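You operate a simulated robot arm through the tools that you are given. There is no shell and no other tool. Be economical: measure what you need, move in short steps, check, and stop when the job is done.

You are at the controls of a simulated two-armed robot. One attempt, no reset.

Task
Put the black cup on the top of the island bench away on the top of the narrow bench. Pick up the blue ladle from the paper strip at the end of the belt with one hand, pass it to the other hand and put it on the lower shelf under the marble slab. Open the cabinet drawer, take the cotton pad from the paper strip at the end of the belt and put it in the inside of the cabinet drawer and shut the drawer again. Take the small green tray on the bench beside the bowl machine and put it away on the top of the island bench. Take the biscuit from the top of the low bench and leave it on the yellow mould. The order is free.

The check looks at the end state, three seconds after you hand in, the way a careful person would. Anything else that was tipped, shoved, dropped, spilled or broken makes it a failure.

Robot
Two 7-joint arms with two-finger grippers on one trunk, on a base that drives. Base frame: it is fixed to the floor where the robot stands at the start and does not move with it; the origin is under the middle of the robot, x ahead of it, y to its left, z up; the surface under the hand at the start is at about z = 800. Units: mm, degrees, N and s.
The left shoulder is at the start at [79, 216, 1131], the right one opposite. With the tool pointing down near the work surface each hand reaches from about 300 to 820 mm from the robot's upright axis, wherever it stands, measured 20 degrees to its own side. Places, roughly: biscuit (4x4x2 cm) [-400, 6300, 600]; black cup (6x6x6 cm) [500, 100, 800]; blue ladle (13x8x28 cm) [1400, 2000, 1100]; cabinet drawer [3100, 1500, 800]; cotton pad (6x6x2 cm) [1400, 2200, 1000]; inside of the cabinet drawer [3100, 1500, 700]; lower shelf under the marble slab [5800, 2600, 200]; small green tray [-1000, 1250, 1000]; top of the island bench [1000, 0, 800]; top of the narrow bench [5600, -2300, 800]; yellow mould (11x6x3 cm) [-400, 6400, 600]. Payload 3.18 kg a hand.
The tool frame of a hand sits at the grasp point between the pads (the TCP): z along the fingers, y along the line on which they close. The tips reach 30 mm beyond it. The gripper opens to 144 mm. The gripper's body begins 103 mm behind the TCP.
Orientation is that of the tool frame in the base frame, as [roll, pitch, yaw] about the fixed x, y, z axes, in that order (R = Rz(yaw) Ry(pitch) Rx(roll)). With the fingers straight down and closing along the base's y, the tool's x points along the base's -x, its y along +y and its z along -z.

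Tools
- The arms move only by the tool apply_moves. It takes "left_targets", "right_targets" or both (then of equal length, played together; a hand with none holds still); each is a list of rows, each a list of 7 numbers: the shift along the tool's x, y, z in cm, then the turn, a rotation vector about the tool's x, y, z in degrees, then the opening, from 0 (shut) to 1 (fully open). In form: [[tx, ty, tz, wx, wy, wz, jaw], ...]. A call has 1 to 20 rows; each row is the pose to reach, as a shift and turn from the pose commanded when the call began, along the tool's axes at that moment. A row lasts 0.2 s, in which the tool goes at most 50 mm and 8.6 degrees; a call with a longer step from one row to the next is refused whole, and so is a gripper value outside its range. A pose out of reach is approached as far as the arm can. The call stops where the force on the tool passes 40 N (or 10 N more than at its start, if that is more) or the arm is blocked; 0.2 s more then pass. The fingers move at their own pace and stop on an object; they squeeze with about 29 N. The grip force told is the motor's: it shows also when the fingers shut on nothing. Time passes only in rows, and 0.2 s behind the last, so rows that repeat a pose let the fingers close. It gives the time, the measured TCP pose, the force on the tool (base axes), the opening and the grip force at its end, in the units of the frame above (readings bear some noise), with the torque about the TCP (base axes, N m) and any sound that the robot's microphone picked up.
- Cameras (640 x 400 px; columns grow to the right, rows downward): "scene" is now at [168.7, 22.3, 1313.1]; the picture's right is [0.26, -0.96, 0.00], its down [-0.60, -0.16, -0.78] and it looks along [0.75, 0.21, -0.62] (base axes); focal length 236 px, centre (320, 200). "left" rides on the left gripper at [76, -16, -143] in its tool frame; the picture's right is [0.21, 0.98, 0.00], its down [-0.84, 0.18, -0.51] and it looks along [-0.50, 0.11, 0.86] (tool axes); focal length 218 px, centre (320, 200). "right" rides on the right gripper at [77, 16, -143] in its tool frame; the picture's right is [-0.21, 0.98, 0.00], its down [-0.84, -0.18, -0.51] and it looks along [-0.50, -0.11, 0.86] (tool axes); focal length 218 px, centre (320, 200). There is no depth. A picture from a camera that has moved, and an enlarged one, comes with that camera's place and axes in the base frame and with its lens.
- snapshot(camera): a new picture of that camera. It takes no simulated time.
- lift_body(by): slides the trunk up (or, below 0, down) by that many mm; the arms and the scene camera ride with it, the base frame stays. It gives what a move gives, with no picture.
- drive_base(legs): drives the robot by 1 to 6 legs, each [ahead, left, turn to the left] in mm, mm and degrees, along the robot's own axes; the way and the turn of a leg run together, so that a leg with both is an arc; at most 1500 mm and 180 degrees a leg. The arms and the cameras ride along, it lands a little off, and it stops where it bumps. It gives what a move gives.
- turn_head(pan, tilt): turns the head with the scene camera to pan (to the left, within 80 degrees either way) and tilt (down, from -29 to 69), counted from straight ahead of the robot. It gives what a move gives.
- inspect(camera, box): a new picture of the part [left, top, right, bottom] of that camera's present view, enlarged. It takes no simulated time.
- hand_in(): hands the job in; it is judged then, once.

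Go step by step. Nothing tells you exact positions but the pictures and the camera data: compare them with the known pose of the tool, close in by small moves and look again before you grip or let go. The budget is 196 turns and 172 pictures, counting those below and the enlarged ones. Unless the task says otherwise, let go and move clear before handing in.

The tools are called after ">>>" by a JSON object that holds its "method" and its "body". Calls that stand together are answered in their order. apply_moves: Moves the arms, as the interface text tells. Its arguments: {"type":"object","properties":{"left_targets":{"type":"array","items":{"type":"array","items":{"type":"number"}}},"right_targets":{"type":"array","items":{"type":"array","items":{"type":"number"}}}},"required":[]} The other tools are called the same way: lift_body (by) slides the trunk up or down; drive_base (legs) drives the base; turn_head (pan, tilt) turns the head that bears the scene camera; snapshot (camera) takes a picture; inspect (camera, box) takes an enlarged picture of a part of a camera's view; hand_in () hands the job in.

At the start:

```text
clock: 0.0
left_eef_pos: [411.3, 428.1, 1102.5]
left_tcp_rot: [179.9, 0.0, -180.0]
left_ft_force: [-0.2, -0.6, 1.6]
left_wrist_torque: [-0.02, 0.0, 0.02]
left_gripper_width: 144.1
left_grip_force: 0.0
right_eef_pos: [419.0, 1.7, 1126.8]
right_tcp_rot: [179.9, -0.1, 180.0]
right_ft_force: [-0.6, 0.2, -0.7]
right_wrist_torque: [-0.02, -0.05, 0.02]
right_gripper_width: 143.9
right_grip_force: 0.0
trunk travel left (down, up): [-213.0, 156.0]
robot x, y, heading: [-1.8, -0.9, -0.4]
head pan, tilt: [15.3, 38.6]
```

scene: 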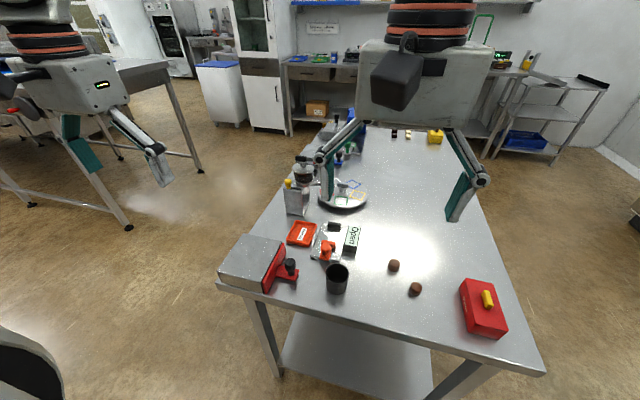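
right: 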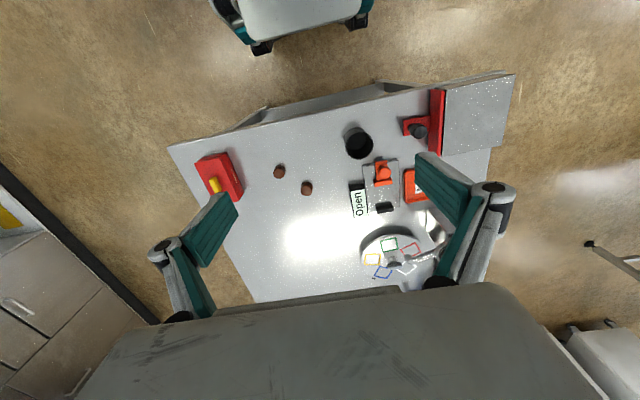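
left: 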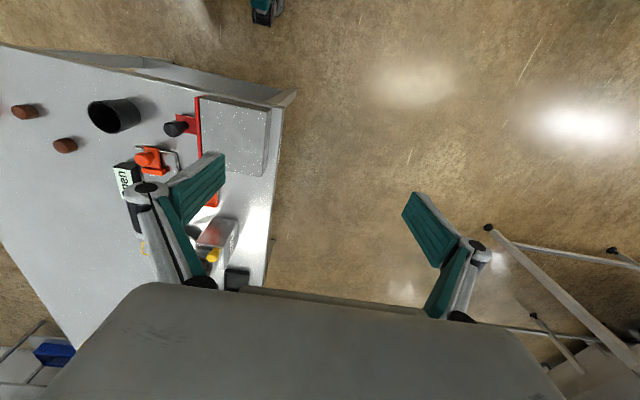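

The cup looks to be at about [476, 67] on the island bench. I'll bring the right hand above it and check, and look around with the head at the same time.

>>> {"method": "apply_moves", "body": {"right_targets": [[-1.5, 1.6, 4, 0, 0, 0, 0.8], [-3, 3.2, 8, 0, 0, 0, 0.75], [-4.5, 4.8, 12, 0, 0, 0, 0.75], [-5.7, 6.5, 16, 0, 0, 0, 0.75], [-5.7, 6.5, 16.5, 0, 0, 0, 0.75]]}}

>>> {"method": "snapshot", "body": {"camera": "right"}}

>>> {"method": "turn_head", "body": {"pan": 75, "tilt": 25}}

>>> {"method": "snapshot", "body": {"camera": "scene"}}

```text
clock: 1.2
left_eef_pos: [412.0, 428.5, 1101.9]
left_tcp_rot: [180.0, 0.0, 180.0]
left_ft_force: [-0.9, -0.2, -0.3]
left_wrist_torque: [0.03, 0.02, -0.02]
left_gripper_width: 144.0
left_grip_force: 0.0
right_eef_pos: [474.9, 65.5, 960.3]
right_tcp_rot: [179.9, 0.0, -179.9]
right_ft_force: [0.0, -0.3, 0.7]
right_wrist_torque: [0.01, 0.0, 0.01]
right_gripper_width: 108.1
right_grip_force: 0.1
trunk travel left (down, up): [-213.0, 156.0]
robot x, y, heading: [1.0, 0.3, 0.2]
head pan, tilt: [15.3, 38.6]
```

```text
168 pictures are left
camera right: at [399.2, 81.7, 1104.3], right [0.21, 0.98, 0.0], down [0.84, -0.18, 0.51], along [0.5, -0.11, -0.86], focal length 218 px, centre (320, 200)
```

right: 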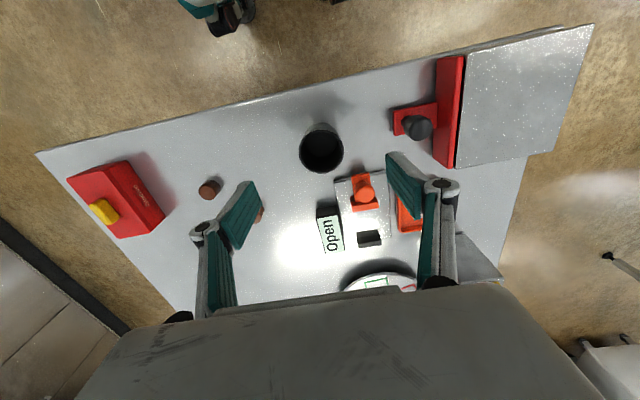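

```text
clock: 2.5
left_eef_pos: [411.8, 427.9, 1101.9]
left_tcp_rot: [-180.0, 0.0, -180.0]
left_ft_force: [0.4, -0.1, 0.0]
left_wrist_torque: [0.02, -0.01, -0.01]
left_gripper_width: 144.2
left_grip_force: 0.1
right_eef_pos: [474.4, 66.5, 961.3]
right_tcp_rot: [179.9, -0.2, -180.0]
right_ft_force: [-0.4, 0.2, 0.4]
right_wrist_torque: [-0.02, -0.03, 0.0]
right_gripper_width: 107.9
right_grip_force: 0.0
trunk travel left (down, up): [-213.0, 156.0]
robot x, y, heading: [-3.6, 2.9, 0.1]
head pan, tilt: [75.0, 25.0]
```

```text
167 pictures are left
camera scene: at [109.8, 88.7, 1334.3], right [0.97, -0.26, 0.0], down [-0.11, -0.41, -0.91], along [0.24, 0.88, -0.42], focal length 236 px, centre (320, 200)
```

scene: 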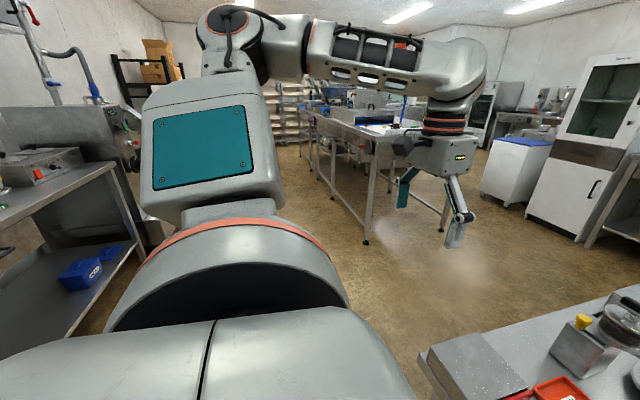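

The cup is centred under the right hand, so I go down and grip it.

>>> {"method": "apply_moves", "body": {"right_targets": [[0, 0, 4, 0, 0, 0, 0.75], [0, 0, 8, 0, 0, 0, 0.75], [0, 0, 11, 0, 0, 0, 0.75], [0, 0, 12.2, 0, 0, 0, 0.75], [0, 0, 12.2, 0, 0, 0, 0.5], [0, 0, 12.2, 0, 0, 0, 0.2], [0, 0, 12.2, 0, 0, 0, 0.2], [0, 0, 12.2, 0, 0, 0, 0.2]]}}

>>> {"method": "snapshot", "body": {"camera": "right"}}

```text
clock: 4.3
left_eef_pos: [411.7, 428.0, 1102.0]
left_tcp_rot: [180.0, -0.1, 180.0]
left_ft_force: [-0.2, 0.4, 0.5]
left_wrist_torque: [-0.03, 0.0, 0.0]
left_gripper_width: 144.0
left_grip_force: 0.0
right_eef_pos: [476.6, 67.4, 838.6]
right_tcp_rot: [180.0, -0.2, 179.9]
right_ft_force: [0.4, 0.8, 0.5]
right_wrist_torque: [0.03, -0.05, -0.02]
right_gripper_width: 49.6
right_grip_force: 28.5
trunk travel left (down, up): [-213.0, 156.0]
robot x, y, heading: [2.1, 0.6, -0.0]
head pan, tilt: [75.0, 25.0]
```

```text
166 pictures are left
camera right: at [400.1, 82.1, 982.4], right [0.21, 0.98, 0.0], down [0.84, -0.18, 0.51], along [0.5, -0.11, -0.86], focal length 218 px, centre (320, 200)
```

right: 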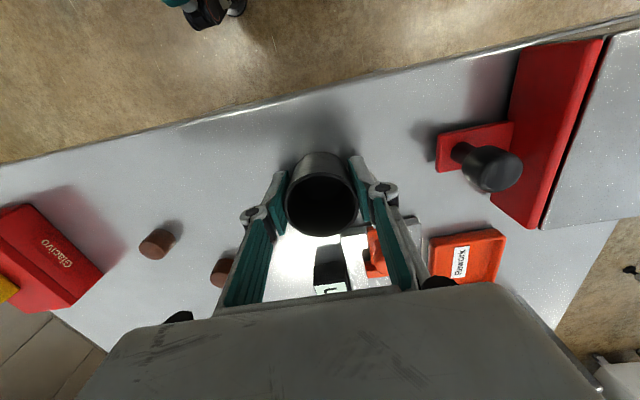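

The cup is gripped at 50 mm. I lift it clear and survey the room from here.

>>> {"method": "apply_moves", "body": {"right_targets": [[0, 0, -4, 0, 0, 0, 0.2], [0, 0, -8, 0, 0, 0, 0.2], [0, 0, -12, 0, 0, 0, 0.2], [0, 0, -16, 0, 0, 0, 0.2], [0, 0, -20, 0, 0, 0, 0.2], [0, 0, -24, 0, 0, 0, 0.2], [0, 0, -27, 0, 0, 0, 0.2]]}}

>>> {"method": "turn_head", "body": {"pan": 0, "tilt": 15}}

>>> {"method": "snapshot", "body": {"camera": "scene"}}

>>> {"method": "turn_head", "body": {"pan": 35, "tilt": 15}}

>>> {"method": "snapshot", "body": {"camera": "scene"}}

>>> {"method": "turn_head", "body": {"pan": -60, "tilt": 20}}

>>> {"method": "snapshot", "body": {"camera": "scene"}}

```text
clock: 5.9
left_eef_pos: [412.2, 428.1, 1103.5]
left_tcp_rot: [-180.0, 0.0, -179.9]
left_ft_force: [0.5, 0.3, -0.9]
left_wrist_torque: [0.01, -0.02, -0.02]
left_gripper_width: 143.9
left_grip_force: 0.0
right_eef_pos: [474.7, 67.2, 1109.4]
right_tcp_rot: [180.0, -0.1, -180.0]
right_ft_force: [0.1, 0.1, -0.8]
right_wrist_torque: [0.0, 0.0, 0.03]
right_gripper_width: 49.9
right_grip_force: 29.5
trunk travel left (down, up): [-213.0, 156.0]
robot x, y, heading: [1.6, -2.1, -0.0]
head pan, tilt: [75.0, 25.0]
```

```text
clock: 7.4
left_eef_pos: [413.5, 428.8, 1101.5]
left_tcp_rot: [-180.0, 0.0, -179.9]
left_ft_force: [0.8, 0.2, 0.3]
left_wrist_torque: [0.02, -0.01, -0.03]
left_gripper_width: 143.9
left_grip_force: 0.0
right_eef_pos: [475.7, 67.5, 1109.2]
right_tcp_rot: [-180.0, -0.1, 180.0]
right_ft_force: [0.7, -0.2, 0.1]
right_wrist_torque: [-0.01, -0.05, 0.0]
right_gripper_width: 49.6
right_grip_force: 28.8
trunk travel left (down, up): [-213.0, 156.0]
robot x, y, heading: [-0.8, -0.7, -0.1]
head pan, tilt: [0.0, 15.0]
```

```text
165 pictures are left
camera scene: at [179.3, -0.2, 1350.6], right [0.0, -1.0, 0.0], down [-0.26, 0.0, -0.97], along [0.97, 0.0, -0.26], focal length 236 px, centre (320, 200)
```

scene: 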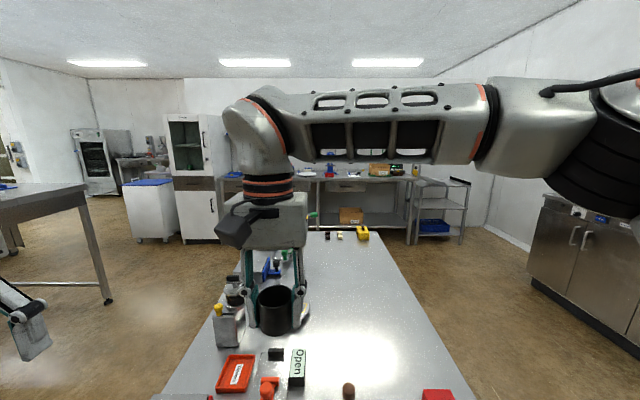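

```text
clock: 8.4
left_eef_pos: [411.7, 428.7, 1102.4]
left_tcp_rot: [-180.0, 0.0, -179.9]
left_ft_force: [0.1, 1.0, 0.7]
left_wrist_torque: [0.02, -0.01, -0.04]
left_gripper_width: 144.3
left_grip_force: 0.0
right_eef_pos: [476.3, 66.9, 1108.2]
right_tcp_rot: [-180.0, 0.0, -180.0]
right_ft_force: [0.5, 0.9, -0.4]
right_wrist_torque: [0.01, -0.02, -0.02]
right_gripper_width: 49.7
right_grip_force: 29.0
trunk travel left (down, up): [-213.0, 156.0]
robot x, y, heading: [1.0, 1.1, -0.3]
head pan, tilt: [35.0, 15.0]
```

```text
164 pictures are left
camera scene: at [162.4, 53.2, 1350.6], right [0.57, -0.82, 0.0], down [-0.21, -0.15, -0.97], along [0.79, 0.55, -0.26], focal length 236 px, centre (320, 200)
```

scene: 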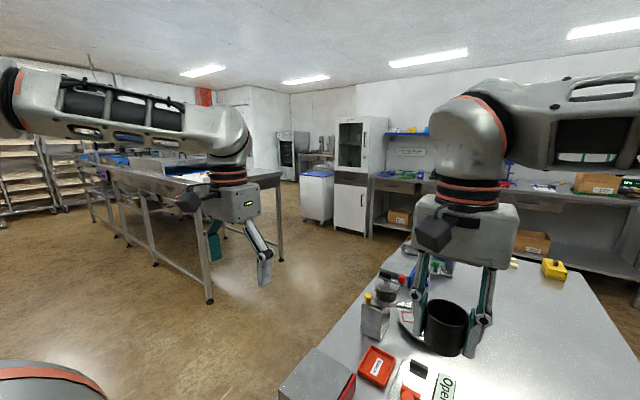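

```text
clock: 10.1
left_eef_pos: [412.2, 428.9, 1102.6]
left_tcp_rot: [180.0, 0.0, -180.0]
left_ft_force: [-0.5, -1.3, -0.4]
left_wrist_torque: [-0.01, 0.0, 0.01]
left_gripper_width: 144.1
left_grip_force: 0.1
right_eef_pos: [477.0, 67.2, 1109.3]
right_tcp_rot: [-180.0, -0.1, 180.0]
right_ft_force: [0.6, -0.5, 0.0]
right_wrist_torque: [0.01, 0.01, 0.0]
right_gripper_width: 49.4
right_grip_force: 28.7
trunk travel left (down, up): [-213.0, 156.0]
robot x, y, heading: [-1.4, 0.9, -0.2]
head pan, tilt: [-60.0, 20.0]
```

```text
163 pictures are left
camera scene: at [132.5, -80.9, 1342.4], right [-0.87, -0.5, 0.0], down [-0.17, 0.3, -0.94], along [0.47, -0.81, -0.34], focal length 236 px, centre (320, 200)
```

scene: 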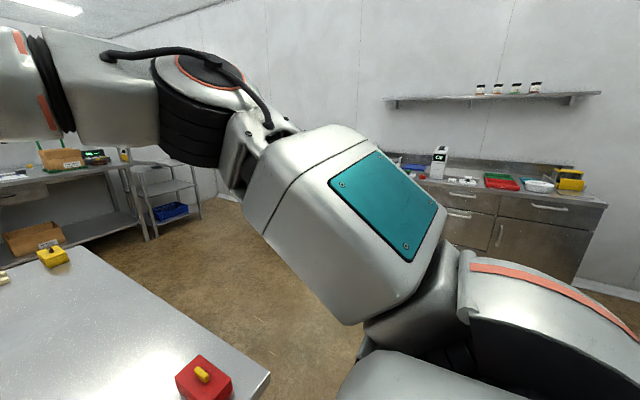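

The cup is up and clear. Next I fetch the tray, so I back off a little, turn left and look at the bench behind me.

>>> {"method": "drive_base", "body": {"legs": [[-200, 0, 0], [0, 0, 90]]}}

>>> {"method": "turn_head", "body": {"pan": 50, "tilt": 25}}

>>> {"method": "snapshot", "body": {"camera": "scene"}}

>>> {"method": "turn_head", "body": {"pan": 0, "tilt": 25}}

>>> {"method": "snapshot", "body": {"camera": "scene"}}

```text
clock: 15.5
left_eef_pos: [-623.7, 417.1, 1102.9]
left_tcp_rot: [179.9, 0.0, -90.6]
left_ft_force: [0.0, -0.3, 0.8]
left_wrist_torque: [-0.01, -0.02, 0.02]
left_gripper_width: 144.3
left_grip_force: 0.1
right_eef_pos: [-262.4, 477.0, 1109.3]
right_tcp_rot: [-180.0, 0.0, -90.7]
right_ft_force: [-0.7, -0.4, 0.0]
right_wrist_torque: [-0.01, -0.03, -0.01]
right_gripper_width: 49.6
right_grip_force: 28.9
trunk travel left (down, up): [-213.0, 156.0]
robot x, y, heading: [-199.2, -1.0, 89.3]
head pan, tilt: [-60.0, 20.0]
```

```text
clock: 17.4
left_eef_pos: [-625.0, 416.7, 1103.2]
left_tcp_rot: [-180.0, 0.0, -90.6]
left_ft_force: [0.8, -0.7, 0.8]
left_wrist_torque: [-0.02, -0.01, 0.0]
left_gripper_width: 144.1
left_grip_force: 0.0
right_eef_pos: [-261.6, 477.2, 1108.8]
right_tcp_rot: [-180.0, -0.1, -90.7]
right_ft_force: [-0.3, -0.1, 0.4]
right_wrist_torque: [0.02, -0.04, -0.02]
right_gripper_width: 49.5
right_grip_force: 29.0
trunk travel left (down, up): [-213.0, 156.0]
robot x, y, heading: [-201.4, -2.7, 89.2]
head pan, tilt: [50.0, 25.0]
```

```text
162 pictures are left
camera scene: at [-268.4, 144.9, 1334.4], right [0.65, 0.76, 0.0], down [0.32, -0.28, -0.91], along [-0.69, 0.59, -0.42], focal length 236 px, centre (320, 200)
```

scene: 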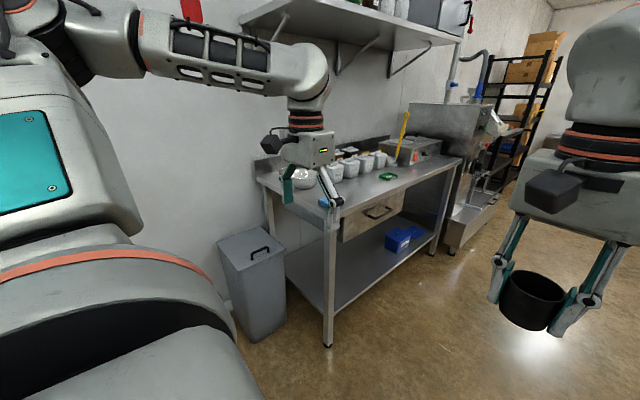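

```text
clock: 18.5
left_eef_pos: [-624.8, 417.5, 1102.4]
left_tcp_rot: [-180.0, 0.0, -90.6]
left_ft_force: [0.8, 0.3, 0.1]
left_wrist_torque: [0.02, 0.03, -0.01]
left_gripper_width: 143.9
left_grip_force: 0.2
right_eef_pos: [-262.7, 475.3, 1109.3]
right_tcp_rot: [180.0, -0.1, -90.7]
right_ft_force: [0.4, 0.5, -0.6]
right_wrist_torque: [0.01, 0.03, 0.01]
right_gripper_width: 49.3
right_grip_force: 28.9
trunk travel left (down, up): [-213.0, 156.0]
robot x, y, heading: [-198.8, -0.4, 89.4]
head pan, tilt: [0.0, 25.0]
```

```text
161 pictures are left
camera scene: at [-197.6, 176.9, 1334.4], right [1.0, -0.01, 0.0], down [0.0, -0.42, -0.91], along [0.01, 0.91, -0.42], focal length 236 px, centre (320, 200)
```

scene: 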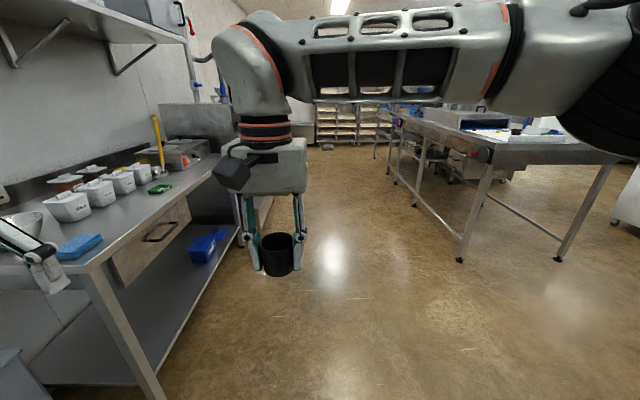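

The green tray is near [-977, 1260, 900] on the bench along the left wall. I tuck the cup hand to the right, then drive alongside and face that bench.

>>> {"method": "apply_moves", "body": {"right_targets": [[2, -3.6, -1, 0, 0, 0, 0.2], [4, -7.2, -2, 0, 0, 0, 0.2], [6, -10.8, -3, 0, 0, 0, 0.2], [8, -14.4, -4, 0, 0, 0, 0.2], [10, -18, -4, 0, 0, 0, 0.2], [12, -21, -4, 0, 0, 0, 0.2]]}}

>>> {"method": "drive_base", "body": {"legs": [[1480, 0, 0], [0, 0, 90.5], [120, 0, 0]]}}

>>> {"method": "snapshot", "body": {"camera": "left"}}

>>> {"method": "turn_head", "body": {"pan": 20, "tilt": 40}}

>>> {"method": "snapshot", "body": {"camera": "scene"}}

```text
clock: 19.9
left_eef_pos: [-623.9, 415.7, 1102.5]
left_tcp_rot: [179.8, 0.2, -90.6]
left_ft_force: [-0.5, 0.0, -0.6]
left_wrist_torque: [0.02, 0.05, 0.01]
left_gripper_width: 144.0
left_grip_force: 0.0
right_eef_pos: [-52.3, 353.1, 1149.3]
right_tcp_rot: [-180.0, 0.1, -90.6]
right_ft_force: [0.1, 0.7, 0.3]
right_wrist_torque: [0.01, 0.03, 0.02]
right_gripper_width: 49.2
right_grip_force: 28.6
trunk travel left (down, up): [-213.0, 156.0]
robot x, y, heading: [-200.8, 0.5, 89.0]
head pan, tilt: [0.0, 25.0]
```

```text
clock: 31.9
left_eef_pos: [-710.9, 1032.6, 1101.6]
left_tcp_rot: [179.9, -0.1, 0.8]
left_ft_force: [-0.1, 0.1, -1.5]
left_wrist_torque: [-0.03, -0.05, 0.0]
left_gripper_width: 144.1
left_grip_force: 0.0
right_eef_pos: [-662.9, 1603.5, 1147.4]
right_tcp_rot: [-179.9, 0.0, 0.8]
right_ft_force: [0.1, 0.7, -0.6]
right_wrist_torque: [-0.01, -0.06, 0.01]
right_gripper_width: 46.6
right_grip_force: 29.0
trunk travel left (down, up): [-213.0, 156.0]
robot x, y, heading: [-303.1, 1466.6, -179.4]
head pan, tilt: [0.0, 25.0]
```

```text
160 pictures are left
camera left: at [-634.6, 1048.7, 1245.1], right [0.22, -0.98, 0.0], down [-0.84, -0.19, 0.51], along [-0.49, -0.11, -0.86], focal length 218 px, centre (320, 200)
```

left: 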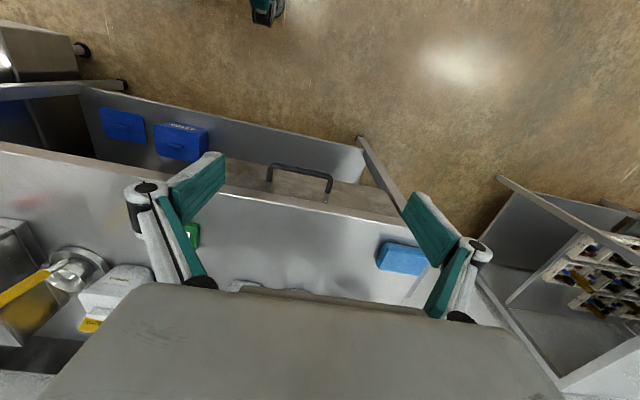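

```text
clock: 32.8
left_eef_pos: [-709.9, 1032.1, 1104.1]
left_tcp_rot: [180.0, 0.1, 0.9]
left_ft_force: [-0.2, 0.3, 0.0]
left_wrist_torque: [0.0, 0.01, 0.03]
left_gripper_width: 143.9
left_grip_force: 0.0
right_eef_pos: [-662.6, 1605.1, 1148.7]
right_tcp_rot: [-180.0, 0.0, 0.9]
right_ft_force: [-0.3, -0.4, -1.5]
right_wrist_torque: [0.01, -0.02, -0.01]
right_gripper_width: 46.5
right_grip_force: 29.0
trunk travel left (down, up): [-213.0, 156.0]
robot x, y, heading: [-300.2, 1466.2, -179.1]
head pan, tilt: [20.0, 40.0]
```

```text
159 pictures are left
camera scene: at [-467.6, 1435.0, 1311.1], right [-0.35, 0.94, 0.0], down [0.6, 0.23, -0.77], along [-0.72, -0.27, -0.64], focal length 236 px, centre (320, 200)
```

scene: 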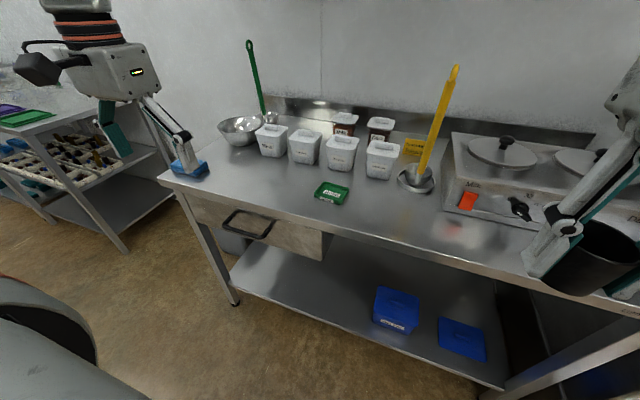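

The tray is seen near [-977, 1280]. The right grip width dropped by 3 mm, so I check the cup and enlarge the tray.

>>> {"method": "inspect", "body": {"camera": "scene", "box": [270, 150, 400, 231]}}

>>> {"method": "snapshot", "body": {"camera": "right"}}

```text
4.92 times, centred on (335, 190) of scene
camera zoom: at [-467.6, 1435.0, 1311.1], right [-0.35, 0.94, 0.0], down [0.6, 0.23, -0.77], along [-0.72, -0.27, -0.64], focal length 1160 px, centre (246, 247)
```

zoom: 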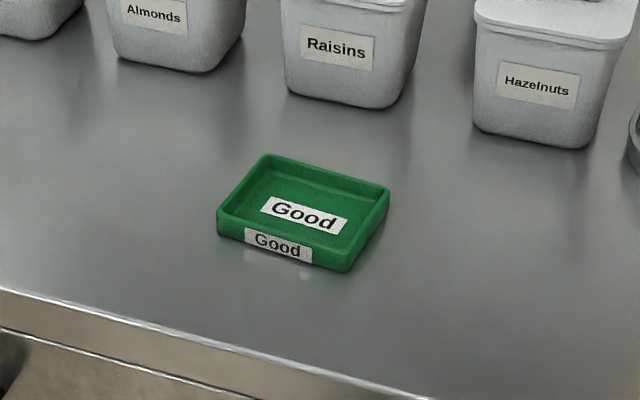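

```text
157 pictures are left
camera right: at [-584.6, 1588.6, 1292.6], right [-0.2, -0.98, 0.0], down [-0.85, 0.17, 0.51], along [-0.5, 0.1, -0.86], focal length 218 px, centre (320, 200)
```

right: 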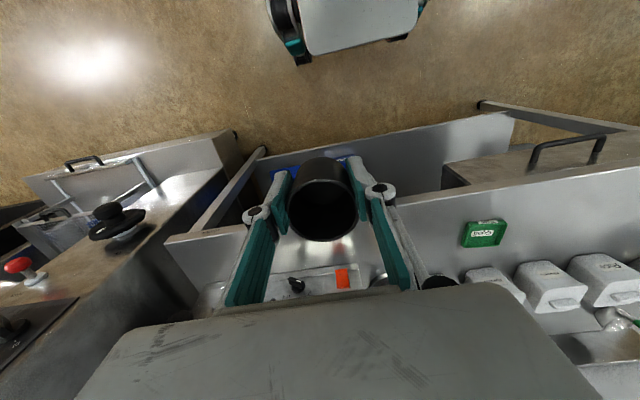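

The tray is about 75 mm along y and centred near [-963, 1284]. I move the left hand above it.

>>> {"method": "apply_moves", "body": {"left_targets": [[-3.1, -3.2, 0, 0, 0, 0, 0.8], [-6.2, -6.4, 0, 0, 0, 0, 0.8], [-9.3, -9.6, 0, 0, 0, 0, 0.8], [-12.4, -12.8, 0, 0, 0, 0, 0.8], [-15.5, -16, 0, 0, 0, 0, 0.8], [-18.6, -19.2, 0, 0, 0, 0, 0.8], [-21.7, -22.4, 0, 0, 0, 0, 0.8], [-24.9, -25.6, 0, 0, 0, 0, 0.8], [-24.9, -25.6, 4.5, 0, 0, 0, 0.8], [-24.9, -25.6, 9, 0, 0, 0, 0.8], [-24.9, -25.6, 9, 0, 0, 0, 0.8]]}}

>>> {"method": "snapshot", "body": {"camera": "left"}}

>>> {"method": "snapshot", "body": {"camera": "scene"}}

```text
clock: 35.2
left_eef_pos: [-921.0, 1225.9, 1052.6]
left_tcp_rot: [-179.9, 0.3, 0.8]
left_ft_force: [-0.5, 0.1, -0.8]
left_wrist_torque: [0.01, 0.06, -0.01]
left_gripper_width: 115.2
left_grip_force: 0.0
left hand out of reach, approached as far as the arm can: row 7, 8, 9, 10, 11
right_eef_pos: [-659.3, 1605.0, 1150.4]
right_tcp_rot: [180.0, 0.2, 0.8]
right_ft_force: [0.7, 1.3, -0.2]
right_wrist_torque: [-0.03, 0.02, -0.04]
right_gripper_width: 46.6
right_grip_force: 29.2
trunk travel left (down, up): [-213.0, 156.0]
robot x, y, heading: [-305.4, 1470.4, -179.3]
head pan, tilt: [20.0, 40.0]
```

```text
156 pictures are left
camera left: at [-844.9, 1241.6, 1194.0], right [0.22, -0.97, 0.0], down [-0.84, -0.19, 0.51], along [-0.5, -0.11, -0.86], focal length 218 px, centre (320, 200)
```

left: 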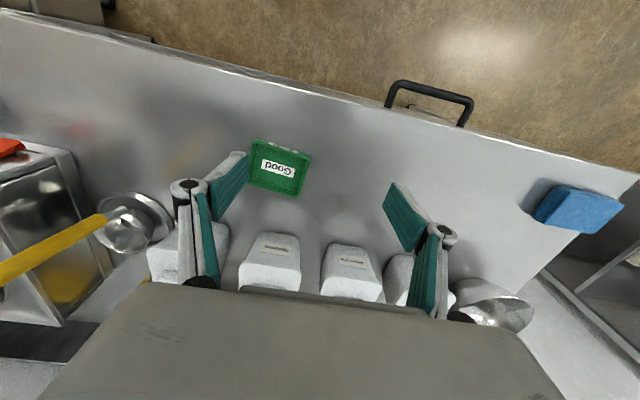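

```text
155 pictures are left
camera scene: at [-465.7, 1435.2, 1311.7], right [-0.35, 0.94, 0.0], down [0.6, 0.23, -0.77], along [-0.72, -0.27, -0.64], focal length 236 px, centre (320, 200)
```

scene: 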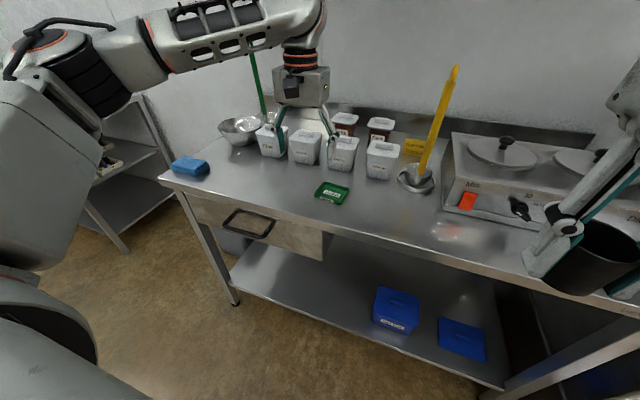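

The tray at roughly [-968, 1278] was just out of reach. I pull the hand back and drive 90 mm closer.

>>> {"method": "apply_moves", "body": {"left_targets": [[3, 0, 0, 0, 0, 0, 0.8], [6, 0, 0, 0, 0, 0, 0.8], [9, 0, 0, 0, 0, 0, 0.8]]}}

>>> {"method": "drive_base", "body": {"legs": [[90, 0, 0]]}}

>>> {"method": "snapshot", "body": {"camera": "left"}}

```text
clock: 36.0
left_eef_pos: [-830.6, 1227.0, 1050.7]
left_tcp_rot: [-179.9, 0.3, 0.8]
left_ft_force: [0.6, 1.3, 0.6]
left_wrist_torque: [0.0, 0.02, 0.01]
left_gripper_width: 115.3
left_grip_force: 0.1
right_eef_pos: [-660.4, 1606.3, 1149.0]
right_tcp_rot: [-180.0, 0.0, 0.8]
right_ft_force: [0.8, 0.2, 0.5]
right_wrist_torque: [0.0, 0.08, -0.01]
right_gripper_width: 46.6
right_grip_force: 29.1
trunk travel left (down, up): [-213.0, 156.0]
robot x, y, heading: [-301.1, 1467.2, -179.3]
head pan, tilt: [20.0, 40.0]
```

```text
clock: 37.1
left_eef_pos: [-922.2, 1226.0, 1049.0]
left_tcp_rot: [180.0, 0.0, 0.8]
left_ft_force: [0.4, 0.1, 0.0]
left_wrist_torque: [-0.03, -0.03, 0.0]
left_gripper_width: 115.2
left_grip_force: 0.0
right_eef_pos: [-751.0, 1603.7, 1148.0]
right_tcp_rot: [180.0, -0.1, 0.7]
right_ft_force: [-0.5, -1.5, 0.0]
right_wrist_torque: [-0.03, 0.01, -0.01]
right_gripper_width: 46.2
right_grip_force: 28.7
trunk travel left (down, up): [-213.0, 156.0]
robot x, y, heading: [-393.8, 1461.1, -179.5]
head pan, tilt: [20.0, 40.0]
```

```text
154 pictures are left
camera left: at [-846.3, 1242.3, 1192.3], right [0.22, -0.98, 0.0], down [-0.84, -0.19, 0.51], along [-0.5, -0.11, -0.86], focal length 218 px, centre (320, 200)
```

left: 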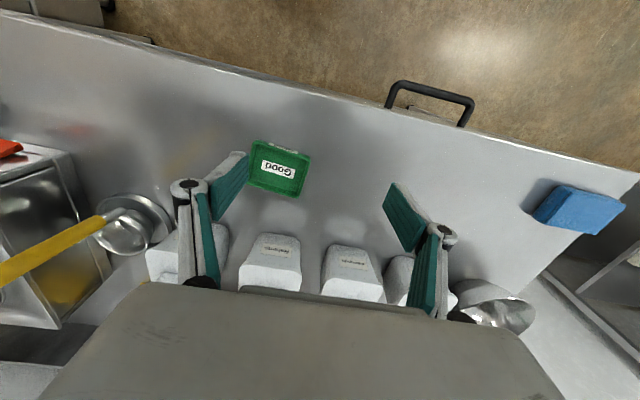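

Now within reach, I move over the tray and lower partway to re-measure.

>>> {"method": "apply_moves", "body": {"left_targets": [[-2.4, -2.5, 2, 0, 0, 0, 0.8], [-4.7, -5, 4, 0, 0, 0, 0.8], [-4.7, -5, 7, 0, 0, 0, 0.8], [-4.7, -5, 7, 0, 0, 0, 0.8]]}}

>>> {"method": "snapshot", "body": {"camera": "left"}}

>>> {"method": "snapshot", "body": {"camera": "scene"}}

```text
clock: 38.1
left_eef_pos: [-970.8, 1274.6, 978.9]
left_tcp_rot: [179.9, 0.2, 0.8]
left_ft_force: [-0.6, 0.6, -0.7]
left_wrist_torque: [0.05, 0.0, -0.02]
left_gripper_width: 115.1
left_grip_force: 0.0
left hand out of reach, approached as far as the arm can: row 2
right_eef_pos: [-749.8, 1603.8, 1149.0]
right_tcp_rot: [179.9, -0.1, 0.7]
right_ft_force: [-0.3, -0.2, -0.1]
right_wrist_torque: [0.04, 0.02, -0.04]
right_gripper_width: 46.4
right_grip_force: 28.8
trunk travel left (down, up): [-213.0, 156.0]
robot x, y, heading: [-393.3, 1463.0, -179.2]
head pan, tilt: [20.0, 40.0]
```

```text
153 pictures are left
camera left: at [-893.4, 1290.2, 1121.9], right [0.22, -0.97, 0.0], down [-0.84, -0.19, 0.51], along [-0.5, -0.11, -0.86], focal length 218 px, centre (320, 200)
```

left: 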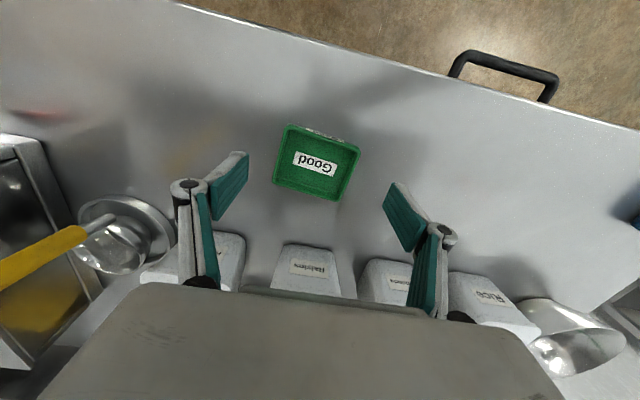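

```text
152 pictures are left
camera scene: at [-557.1, 1433.7, 1311.1], right [-0.35, 0.94, 0.0], down [0.6, 0.23, -0.77], along [-0.72, -0.27, -0.64], focal length 236 px, centre (320, 200)
```

scene: 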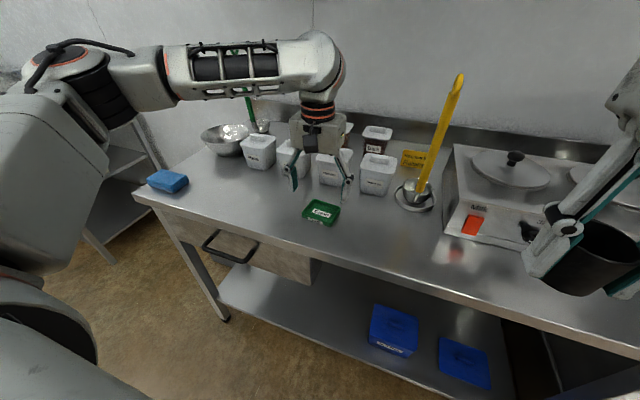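

The hand is nearly centred; the tray is at about [-977, 1276]. I go lower and check the fingertips against the bench surface.

>>> {"method": "apply_moves", "body": {"left_targets": [[-0.5, -0.2, 2.5, 0, 0, 0, 0.75], [-0.6, -0.2, 5, 0, 0, 0, 0.75], [-0.6, -0.2, 5.5, 0, 0, 0, 0.75]]}}

>>> {"method": "inspect", "body": {"camera": "scene", "box": [250, 150, 400, 244]}}

>>> {"method": "snapshot", "body": {"camera": "left"}}

```text
clock: 38.9
left_eef_pos: [-972.7, 1271.3, 926.6]
left_tcp_rot: [-179.7, 0.2, 0.9]
left_ft_force: [-0.1, 0.0, -0.3]
left_wrist_torque: [0.0, 0.0, 0.01]
left_gripper_width: 108.1
left_grip_force: 0.0
left hand out of reach, approached as far as the arm can: row 1, 2, 3
right_eef_pos: [-751.2, 1604.1, 1149.4]
right_tcp_rot: [-180.0, 0.0, 0.8]
right_ft_force: [-0.1, 0.4, 0.2]
right_wrist_torque: [-0.01, 0.0, -0.03]
right_gripper_width: 46.5
right_grip_force: 29.1
trunk travel left (down, up): [-213.0, 156.0]
robot x, y, heading: [-393.9, 1464.9, -179.4]
head pan, tilt: [20.0, 40.0]
```

```text
4.26 times, centred on (325, 197) of scene
camera zoom: at [-557.0, 1434.0, 1311.0], right [-0.35, 0.94, 0.0], down [0.6, 0.23, -0.77], along [-0.72, -0.27, -0.64], focal length 1003 px, centre (299, 213)
```

zoom: 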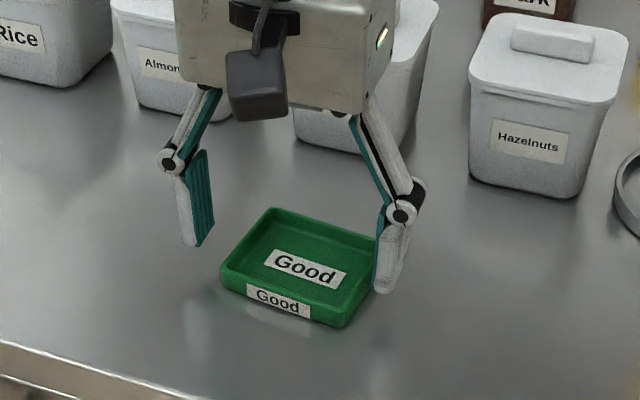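

```text
150 pictures are left
camera left: at [-895.7, 1287.4, 1068.8], right [0.22, -0.97, 0.0], down [-0.84, -0.19, 0.51], along [-0.5, -0.11, -0.86], focal length 218 px, centre (320, 200)
```

left: 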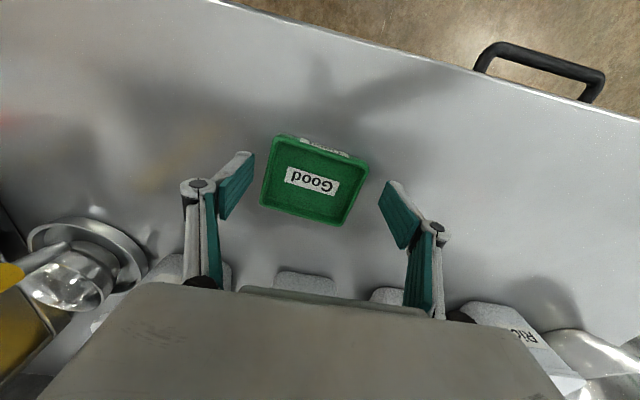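

The arm is at its limit here, so I raise the hand slightly and drive 50 mm closer.

>>> {"method": "apply_moves", "body": {"left_targets": [[2.5, -0.3, -3, 0, 0, 0, 0.75], [4.5, -0.4, -4, 0, 0, 0, 0.75]]}}

>>> {"method": "drive_base", "body": {"legs": [[50, 0, 0]]}}

>>> {"method": "snapshot", "body": {"camera": "left"}}

```text
clock: 39.5
left_eef_pos: [-927.5, 1275.3, 965.8]
left_tcp_rot: [180.0, 0.1, 0.8]
left_ft_force: [-0.4, 0.4, -0.4]
left_wrist_torque: [0.02, 0.04, -0.01]
left_gripper_width: 108.1
left_grip_force: 0.2
right_eef_pos: [-750.6, 1603.4, 1148.0]
right_tcp_rot: [179.9, -0.1, 0.7]
right_ft_force: [0.4, 0.0, 0.2]
right_wrist_torque: [-0.03, -0.02, 0.0]
right_gripper_width: 46.6
right_grip_force: 29.0
trunk travel left (down, up): [-213.0, 156.0]
robot x, y, heading: [-396.3, 1465.5, -179.3]
head pan, tilt: [20.0, 40.0]
```

```text
clock: 40.4
left_eef_pos: [-978.2, 1275.1, 965.7]
left_tcp_rot: [-180.0, -0.1, 0.8]
left_ft_force: [-0.1, -0.6, -0.7]
left_wrist_torque: [-0.01, -0.08, 0.0]
left_gripper_width: 108.1
left_grip_force: 0.0
right_eef_pos: [-801.3, 1602.9, 1148.0]
right_tcp_rot: [180.0, -0.2, 0.7]
right_ft_force: [-0.3, -0.1, -1.1]
right_wrist_torque: [-0.03, -0.09, -0.01]
right_gripper_width: 46.3
right_grip_force: 29.5
trunk travel left (down, up): [-213.0, 156.0]
robot x, y, heading: [-440.2, 1467.7, -179.4]
head pan, tilt: [20.0, 40.0]
```

```text
149 pictures are left
camera left: at [-901.2, 1291.2, 1108.5], right [0.22, -0.98, 0.0], down [-0.84, -0.19, 0.51], along [-0.49, -0.11, -0.86], focal length 218 px, centre (320, 200)
```

left: 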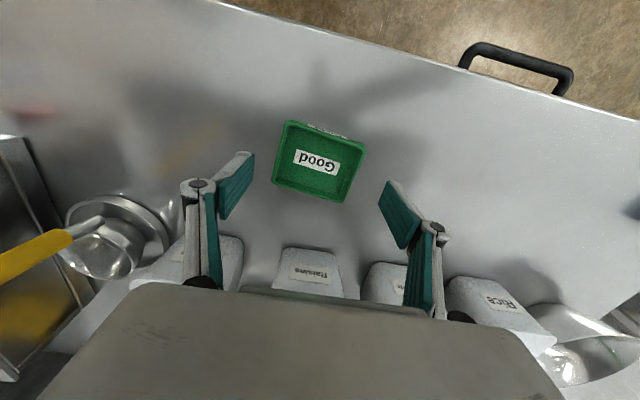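

The tray is centred under the hand. I lower straight down, creeping at the end.

>>> {"method": "apply_moves", "body": {"left_targets": [[0, 0, 2.5, 0, 0, 0, 0.75], [0, 0, 4.3, 0, 0, 0, 0.75], [0, 0, 4.7, 0, 0, 0, 0.75], [0, 0, 4.7, 0, 0, 0, 0.75]]}}

>>> {"method": "inspect", "body": {"camera": "scene", "box": [250, 160, 400, 254]}}

>>> {"method": "snapshot", "body": {"camera": "left"}}

```text
clock: 41.4
left_eef_pos: [-977.2, 1274.7, 919.9]
left_tcp_rot: [-179.9, 0.1, 0.7]
left_ft_force: [-0.1, -0.2, 0.6]
left_wrist_torque: [-0.03, 0.0, -0.03]
left_gripper_width: 107.8
left_grip_force: 0.1
right_eef_pos: [-801.0, 1603.5, 1147.7]
right_tcp_rot: [-179.9, -0.1, 0.6]
right_ft_force: [-0.8, 0.8, -0.7]
right_wrist_torque: [-0.02, -0.01, -0.03]
right_gripper_width: 46.7
right_grip_force: 28.3
trunk travel left (down, up): [-213.0, 156.0]
robot x, y, heading: [-443.9, 1463.7, -179.4]
head pan, tilt: [20.0, 40.0]
```

```text
4.26 times, centred on (325, 207) of scene
camera zoom: at [-606.4, 1433.2, 1311.0], right [-0.35, 0.94, 0.0], down [0.6, 0.23, -0.77], along [-0.72, -0.27, -0.64], focal length 1003 px, centre (299, 170)
```

zoom: 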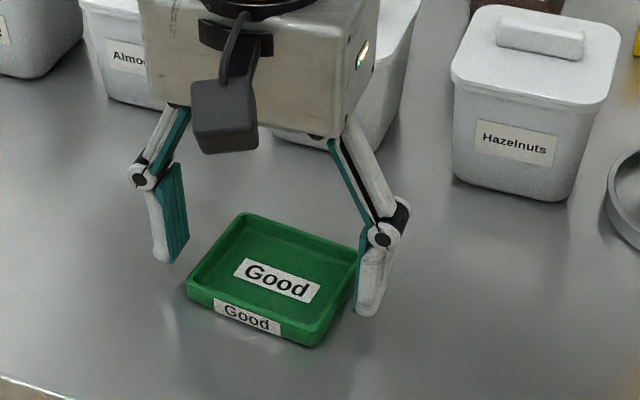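

```text
147 pictures are left
camera left: at [-900.1, 1291.3, 1062.5], right [0.22, -0.97, 0.0], down [-0.84, -0.19, 0.51], along [-0.5, -0.11, -0.86], focal length 218 px, centre (320, 200)
```

left: 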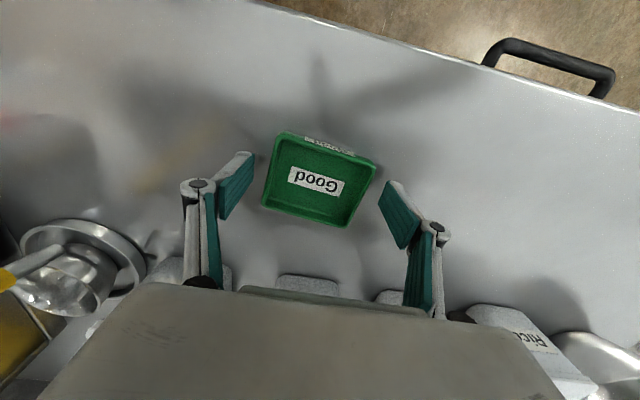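

Fingertips are still above the surface. I creep down until contact or about 25 mm.

>>> {"method": "apply_moves", "body": {"left_targets": [[0, 0, 0.3, 0, 0, 0, 0.75], [0, 0, 0.6, 0, 0, 0, 0.75], [0, 0, 0.9, 0, 0, 0, 0.75], [0, 0, 1.2, 0, 0, 0, 0.75], [0, 0, 1.2, 0, 0, 0, 0.75]]}}

>>> {"method": "inspect", "body": {"camera": "scene", "box": [250, 160, 400, 254]}}

```text
clock: 42.6
left_eef_pos: [-976.0, 1275.2, 907.6]
left_tcp_rot: [-180.0, 0.0, 0.8]
left_ft_force: [-1.0, 0.6, -0.1]
left_wrist_torque: [-0.02, 0.03, -0.03]
left_gripper_width: 108.0
left_grip_force: 0.0
right_eef_pos: [-800.3, 1602.0, 1148.2]
right_tcp_rot: [180.0, 0.0, 0.7]
right_ft_force: [0.4, 0.9, 0.3]
right_wrist_torque: [0.0, 0.01, -0.02]
right_gripper_width: 46.2
right_grip_force: 29.1
trunk travel left (down, up): [-213.0, 156.0]
robot x, y, heading: [-443.5, 1463.7, -179.3]
head pan, tilt: [20.0, 40.0]
```

```text
4.26 times, centred on (325, 207) of scene
camera zoom: at [-606.3, 1433.2, 1311.0], right [-0.35, 0.94, 0.0], down [0.6, 0.23, -0.77], along [-0.72, -0.27, -0.64], focal length 1003 px, centre (299, 170)
```

zoom: 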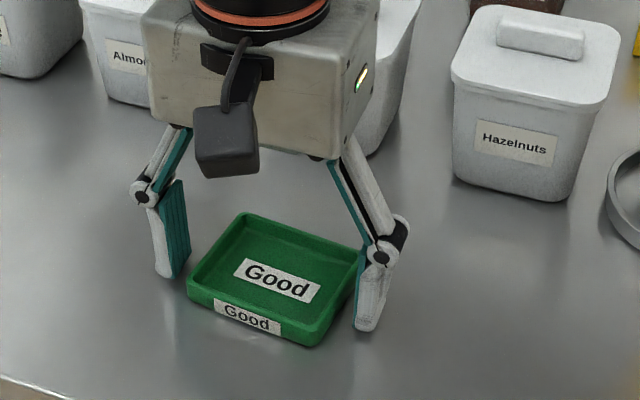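

Tips are about 5 mm above the bench (bench about z 873). I lower 3 mm more and close on the tray.

>>> {"method": "apply_moves", "body": {"left_targets": [[0, 0, 0.3, 0, 0, 0, 0.75], [0, 0, 0.3, 0, 0, 0, 0.6], [0, 0, 0.3, 0, 0, 0, 0.45], [0, 0, 0.3, 0, 0, 0, 0.35], [0, 0, 0.3, 0, 0, 0, 0.35], [0, 0, 0.3, 0, 0, 0, 0.35]]}}

>>> {"method": "snapshot", "body": {"camera": "left"}}

```text
clock: 44.0
left_eef_pos: [-976.9, 1276.0, 907.6]
left_tcp_rot: [180.0, 0.3, 0.8]
left_ft_force: [-3.1, -3.8, 25.7]
left_wrist_torque: [-0.03, -0.08, -0.11]
left_gripper_width: 86.1
left_grip_force: 29.4
right_eef_pos: [-798.2, 1603.1, 1150.2]
right_tcp_rot: [180.0, -0.1, 0.8]
right_ft_force: [0.4, 0.4, -0.5]
right_wrist_torque: [0.0, -0.01, 0.0]
right_gripper_width: 46.4
right_grip_force: 29.4
trunk travel left (down, up): [-213.0, 156.0]
robot x, y, heading: [-441.7, 1464.0, -179.2]
head pan, tilt: [20.0, 40.0]
```

```text
145 pictures are left
camera left: at [-899.6, 1291.6, 1049.0], right [0.22, -0.97, 0.0], down [-0.84, -0.19, 0.51], along [-0.5, -0.11, -0.86], focal length 218 px, centre (320, 200)
```

left: 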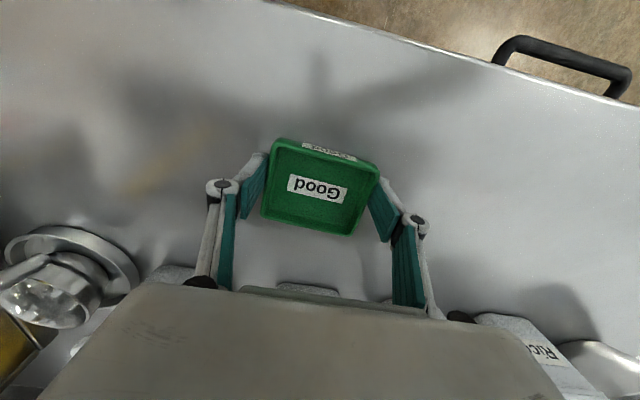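

The tray is gripped at 86 mm with the tips on the bench (z about 877). I lift it and check.

>>> {"method": "apply_moves", "body": {"left_targets": [[0, 0, -0.5, 0, 0, 0, 0.35], [0, 0, -2, 0, 0, 0, 0.35], [0, 0, -5, 0, 0, 0, 0.35], [1, 0, -9, 0, 0, 0, 0.35], [5, 0, -12, 0, 0, 0, 0.35], [9, 0, -14, 0, 0, 0, 0.35], [13, 0, -16, 0, 0, 0, 0.35], [17, 0, -18, 0, 0, 0, 0.35], [21, 0, -19, 0, 0, 0, 0.35]]}}

>>> {"method": "snapshot", "body": {"camera": "left"}}

```text
clock: 46.0
left_eef_pos: [-786.5, 1278.0, 1087.3]
left_tcp_rot: [179.9, 0.0, 1.0]
left_ft_force: [0.9, -0.1, 0.2]
left_wrist_torque: [-0.05, -0.04, 0.01]
left_gripper_width: 84.9
left_grip_force: 29.0
left hand out of reach, approached as far as the arm can: row 9
right_eef_pos: [-801.2, 1602.2, 1148.4]
right_tcp_rot: [-179.9, -0.2, 0.8]
right_ft_force: [0.5, 0.5, -0.6]
right_wrist_torque: [-0.04, -0.03, 0.02]
right_gripper_width: 46.8
right_grip_force: 28.8
trunk travel left (down, up): [-213.0, 156.0]
robot x, y, heading: [-440.6, 1462.5, -179.4]
head pan, tilt: [20.0, 40.0]
```

```text
144 pictures are left
camera left: at [-709.9, 1293.5, 1230.7], right [0.22, -0.97, 0.0], down [-0.84, -0.19, 0.51], along [-0.49, -0.11, -0.86], focal length 218 px, centre (320, 200)
```

left: 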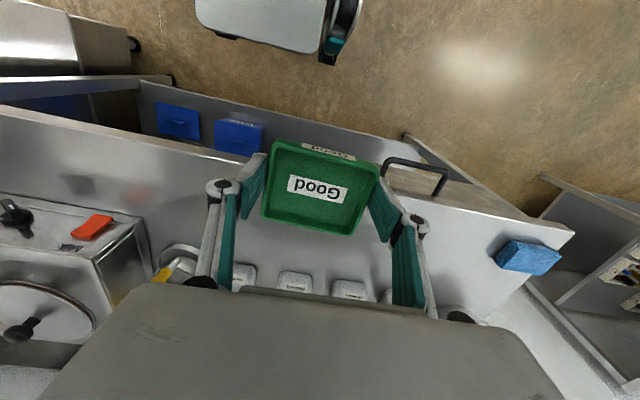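

The tray is firm in the left hand. I back off, turn around and go to the island's near side to set it on the clear area around [760, -110].

>>> {"method": "drive_base", "body": {"legs": [[-240, 0, 0], [0, 0, 179], [0, -1300, 0], [0, -460, 0]]}}

>>> {"method": "turn_head", "body": {"pan": 10, "tilt": 35}}

>>> {"method": "snapshot", "body": {"camera": "scene"}}

>>> {"method": "snapshot", "body": {"camera": "left"}}

```text
clock: 70.6
left_eef_pos: [150.9, -121.8, 1089.2]
left_tcp_rot: [180.0, 0.2, -179.5]
left_ft_force: [0.5, -0.3, -1.2]
left_wrist_torque: [0.0, 0.02, -0.04]
left_gripper_width: 84.5
left_grip_force: 28.7
right_eef_pos: [163.8, -448.6, 1147.9]
right_tcp_rot: [179.9, -0.2, -179.6]
right_ft_force: [0.8, -0.6, -0.4]
right_wrist_torque: [-0.01, -0.01, 0.03]
right_gripper_width: 46.4
right_grip_force: 28.8
trunk travel left (down, up): [-213.0, 156.0]
robot x, y, heading: [-192.6, -309.7, 0.6]
head pan, tilt: [20.0, 40.0]
```

```text
clock: 71.3
left_eef_pos: [151.5, -122.5, 1088.0]
left_tcp_rot: [-179.9, 0.2, -179.5]
left_ft_force: [0.0, -0.3, -0.2]
left_wrist_torque: [0.0, 0.02, 0.01]
left_gripper_width: 84.2
left_grip_force: 28.9
right_eef_pos: [162.7, -448.1, 1148.7]
right_tcp_rot: [180.0, 0.0, -179.6]
right_ft_force: [-0.1, -0.2, -0.7]
right_wrist_torque: [-0.03, -0.05, -0.01]
right_gripper_width: 46.4
right_grip_force: 28.5
trunk travel left (down, up): [-213.0, 156.0]
robot x, y, heading: [-192.5, -308.3, 0.5]
head pan, tilt: [10.0, 35.0]
```

```text
143 pictures are left
camera scene: at [-20.8, -291.3, 1318.6], right [0.18, -0.98, 0.0], down [-0.56, -0.1, -0.82], along [0.81, 0.15, -0.57], focal length 236 px, centre (320, 200)
```

scene: 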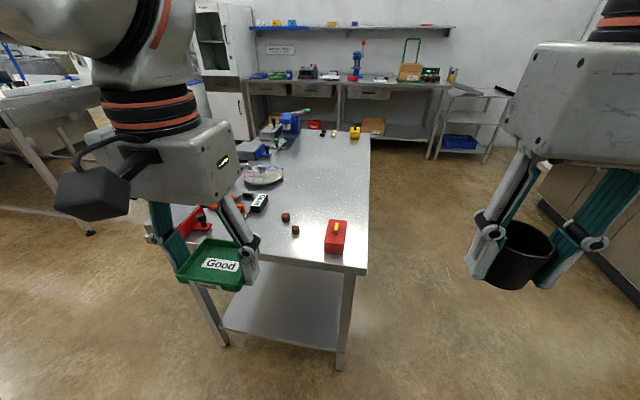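

```text
142 pictures are left
camera left: at [74.4, -140.3, 1231.2], right [-0.22, 0.98, 0.0], down [0.84, 0.19, 0.51], along [0.5, 0.11, -0.86], focal length 218 px, centre (320, 200)
```

left: 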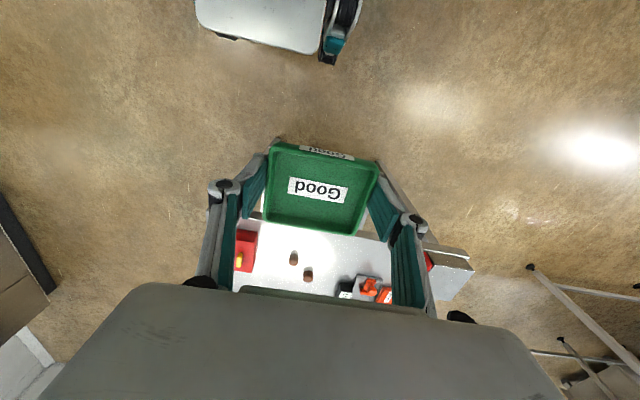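

The clear spot is around [770, -125], between the bowl and the red box. I drive ahead 290 mm, then reach the tray out above it.

>>> {"method": "drive_base", "body": {"legs": [[290, 0, 0]]}}

>>> {"method": "apply_moves", "body": {"left_targets": [[-4, 0.3, 1, 0, 0, 0, 0.35], [-8, 0.3, 3, 0, 0, 0, 0.35], [-12, 0.3, 5, 0, 0, 0, 0.35], [-16, 0.3, 8, 0, 0, 0, 0.35], [-20, 0.3, 11, 0, 0, 0, 0.35], [-24, 0.3, 13, 0, 0, 0, 0.35], [-28, 0.3, 15, 0, 0, 0, 0.35], [-32, 0.3, 17, 0, 0, 0, 0.35], [-32.5, 0.3, 19, 0, 0, 0, 0.35]]}}

>>> {"method": "snapshot", "body": {"camera": "scene"}}

>>> {"method": "snapshot", "body": {"camera": "left"}}

```text
clock: 73.3
left_eef_pos: [439.5, -119.9, 1088.4]
left_tcp_rot: [-180.0, 0.1, -179.6]
left_ft_force: [0.0, 0.3, -0.3]
left_wrist_torque: [-0.01, 0.07, 0.0]
left_gripper_width: 84.0
left_grip_force: 29.2
right_eef_pos: [452.5, -445.7, 1149.1]
right_tcp_rot: [180.0, -0.1, -179.6]
right_ft_force: [0.3, -0.1, 0.0]
right_wrist_torque: [0.0, 0.04, 0.03]
right_gripper_width: 46.4
right_grip_force: 28.8
trunk travel left (down, up): [-213.0, 156.0]
robot x, y, heading: [96.0, -304.3, 0.7]
head pan, tilt: [10.0, 35.0]
```

```text
clock: 75.3
left_eef_pos: [720.5, -72.2, 913.0]
left_tcp_rot: [180.0, 0.3, -179.4]
left_ft_force: [-0.2, 0.5, -0.5]
left_wrist_torque: [-0.01, 0.0, -0.01]
left_gripper_width: 84.6
left_grip_force: 28.9
left hand out of reach, approached as far as the arm can: row 7, 8, 9
right_eef_pos: [452.3, -446.1, 1148.8]
right_tcp_rot: [180.0, 0.0, -179.5]
right_ft_force: [-0.1, 0.7, -0.8]
right_wrist_torque: [0.03, -0.05, 0.02]
right_gripper_width: 46.6
right_grip_force: 29.0
trunk travel left (down, up): [-213.0, 156.0]
robot x, y, heading: [91.5, -301.5, 0.6]
head pan, tilt: [10.0, 35.0]
```

```text
141 pictures are left
camera scene: at [265.6, -289.6, 1318.8], right [0.18, -0.98, 0.0], down [-0.56, -0.1, -0.82], along [0.81, 0.15, -0.57], focal length 236 px, centre (320, 200)
```

scene: 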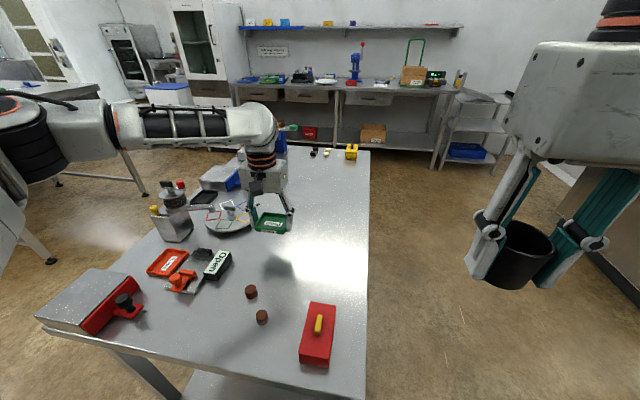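

```text
140 pictures are left
camera left: at [644.0, -90.2, 1055.9], right [-0.22, 0.98, 0.0], down [0.84, 0.19, 0.51], along [0.5, 0.11, -0.86], focal length 218 px, centre (320, 200)
```

left: 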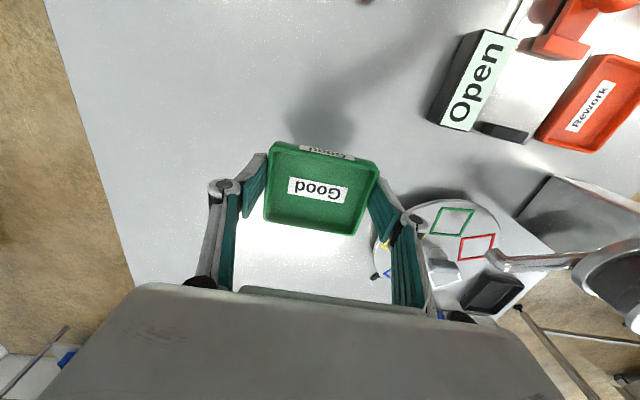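

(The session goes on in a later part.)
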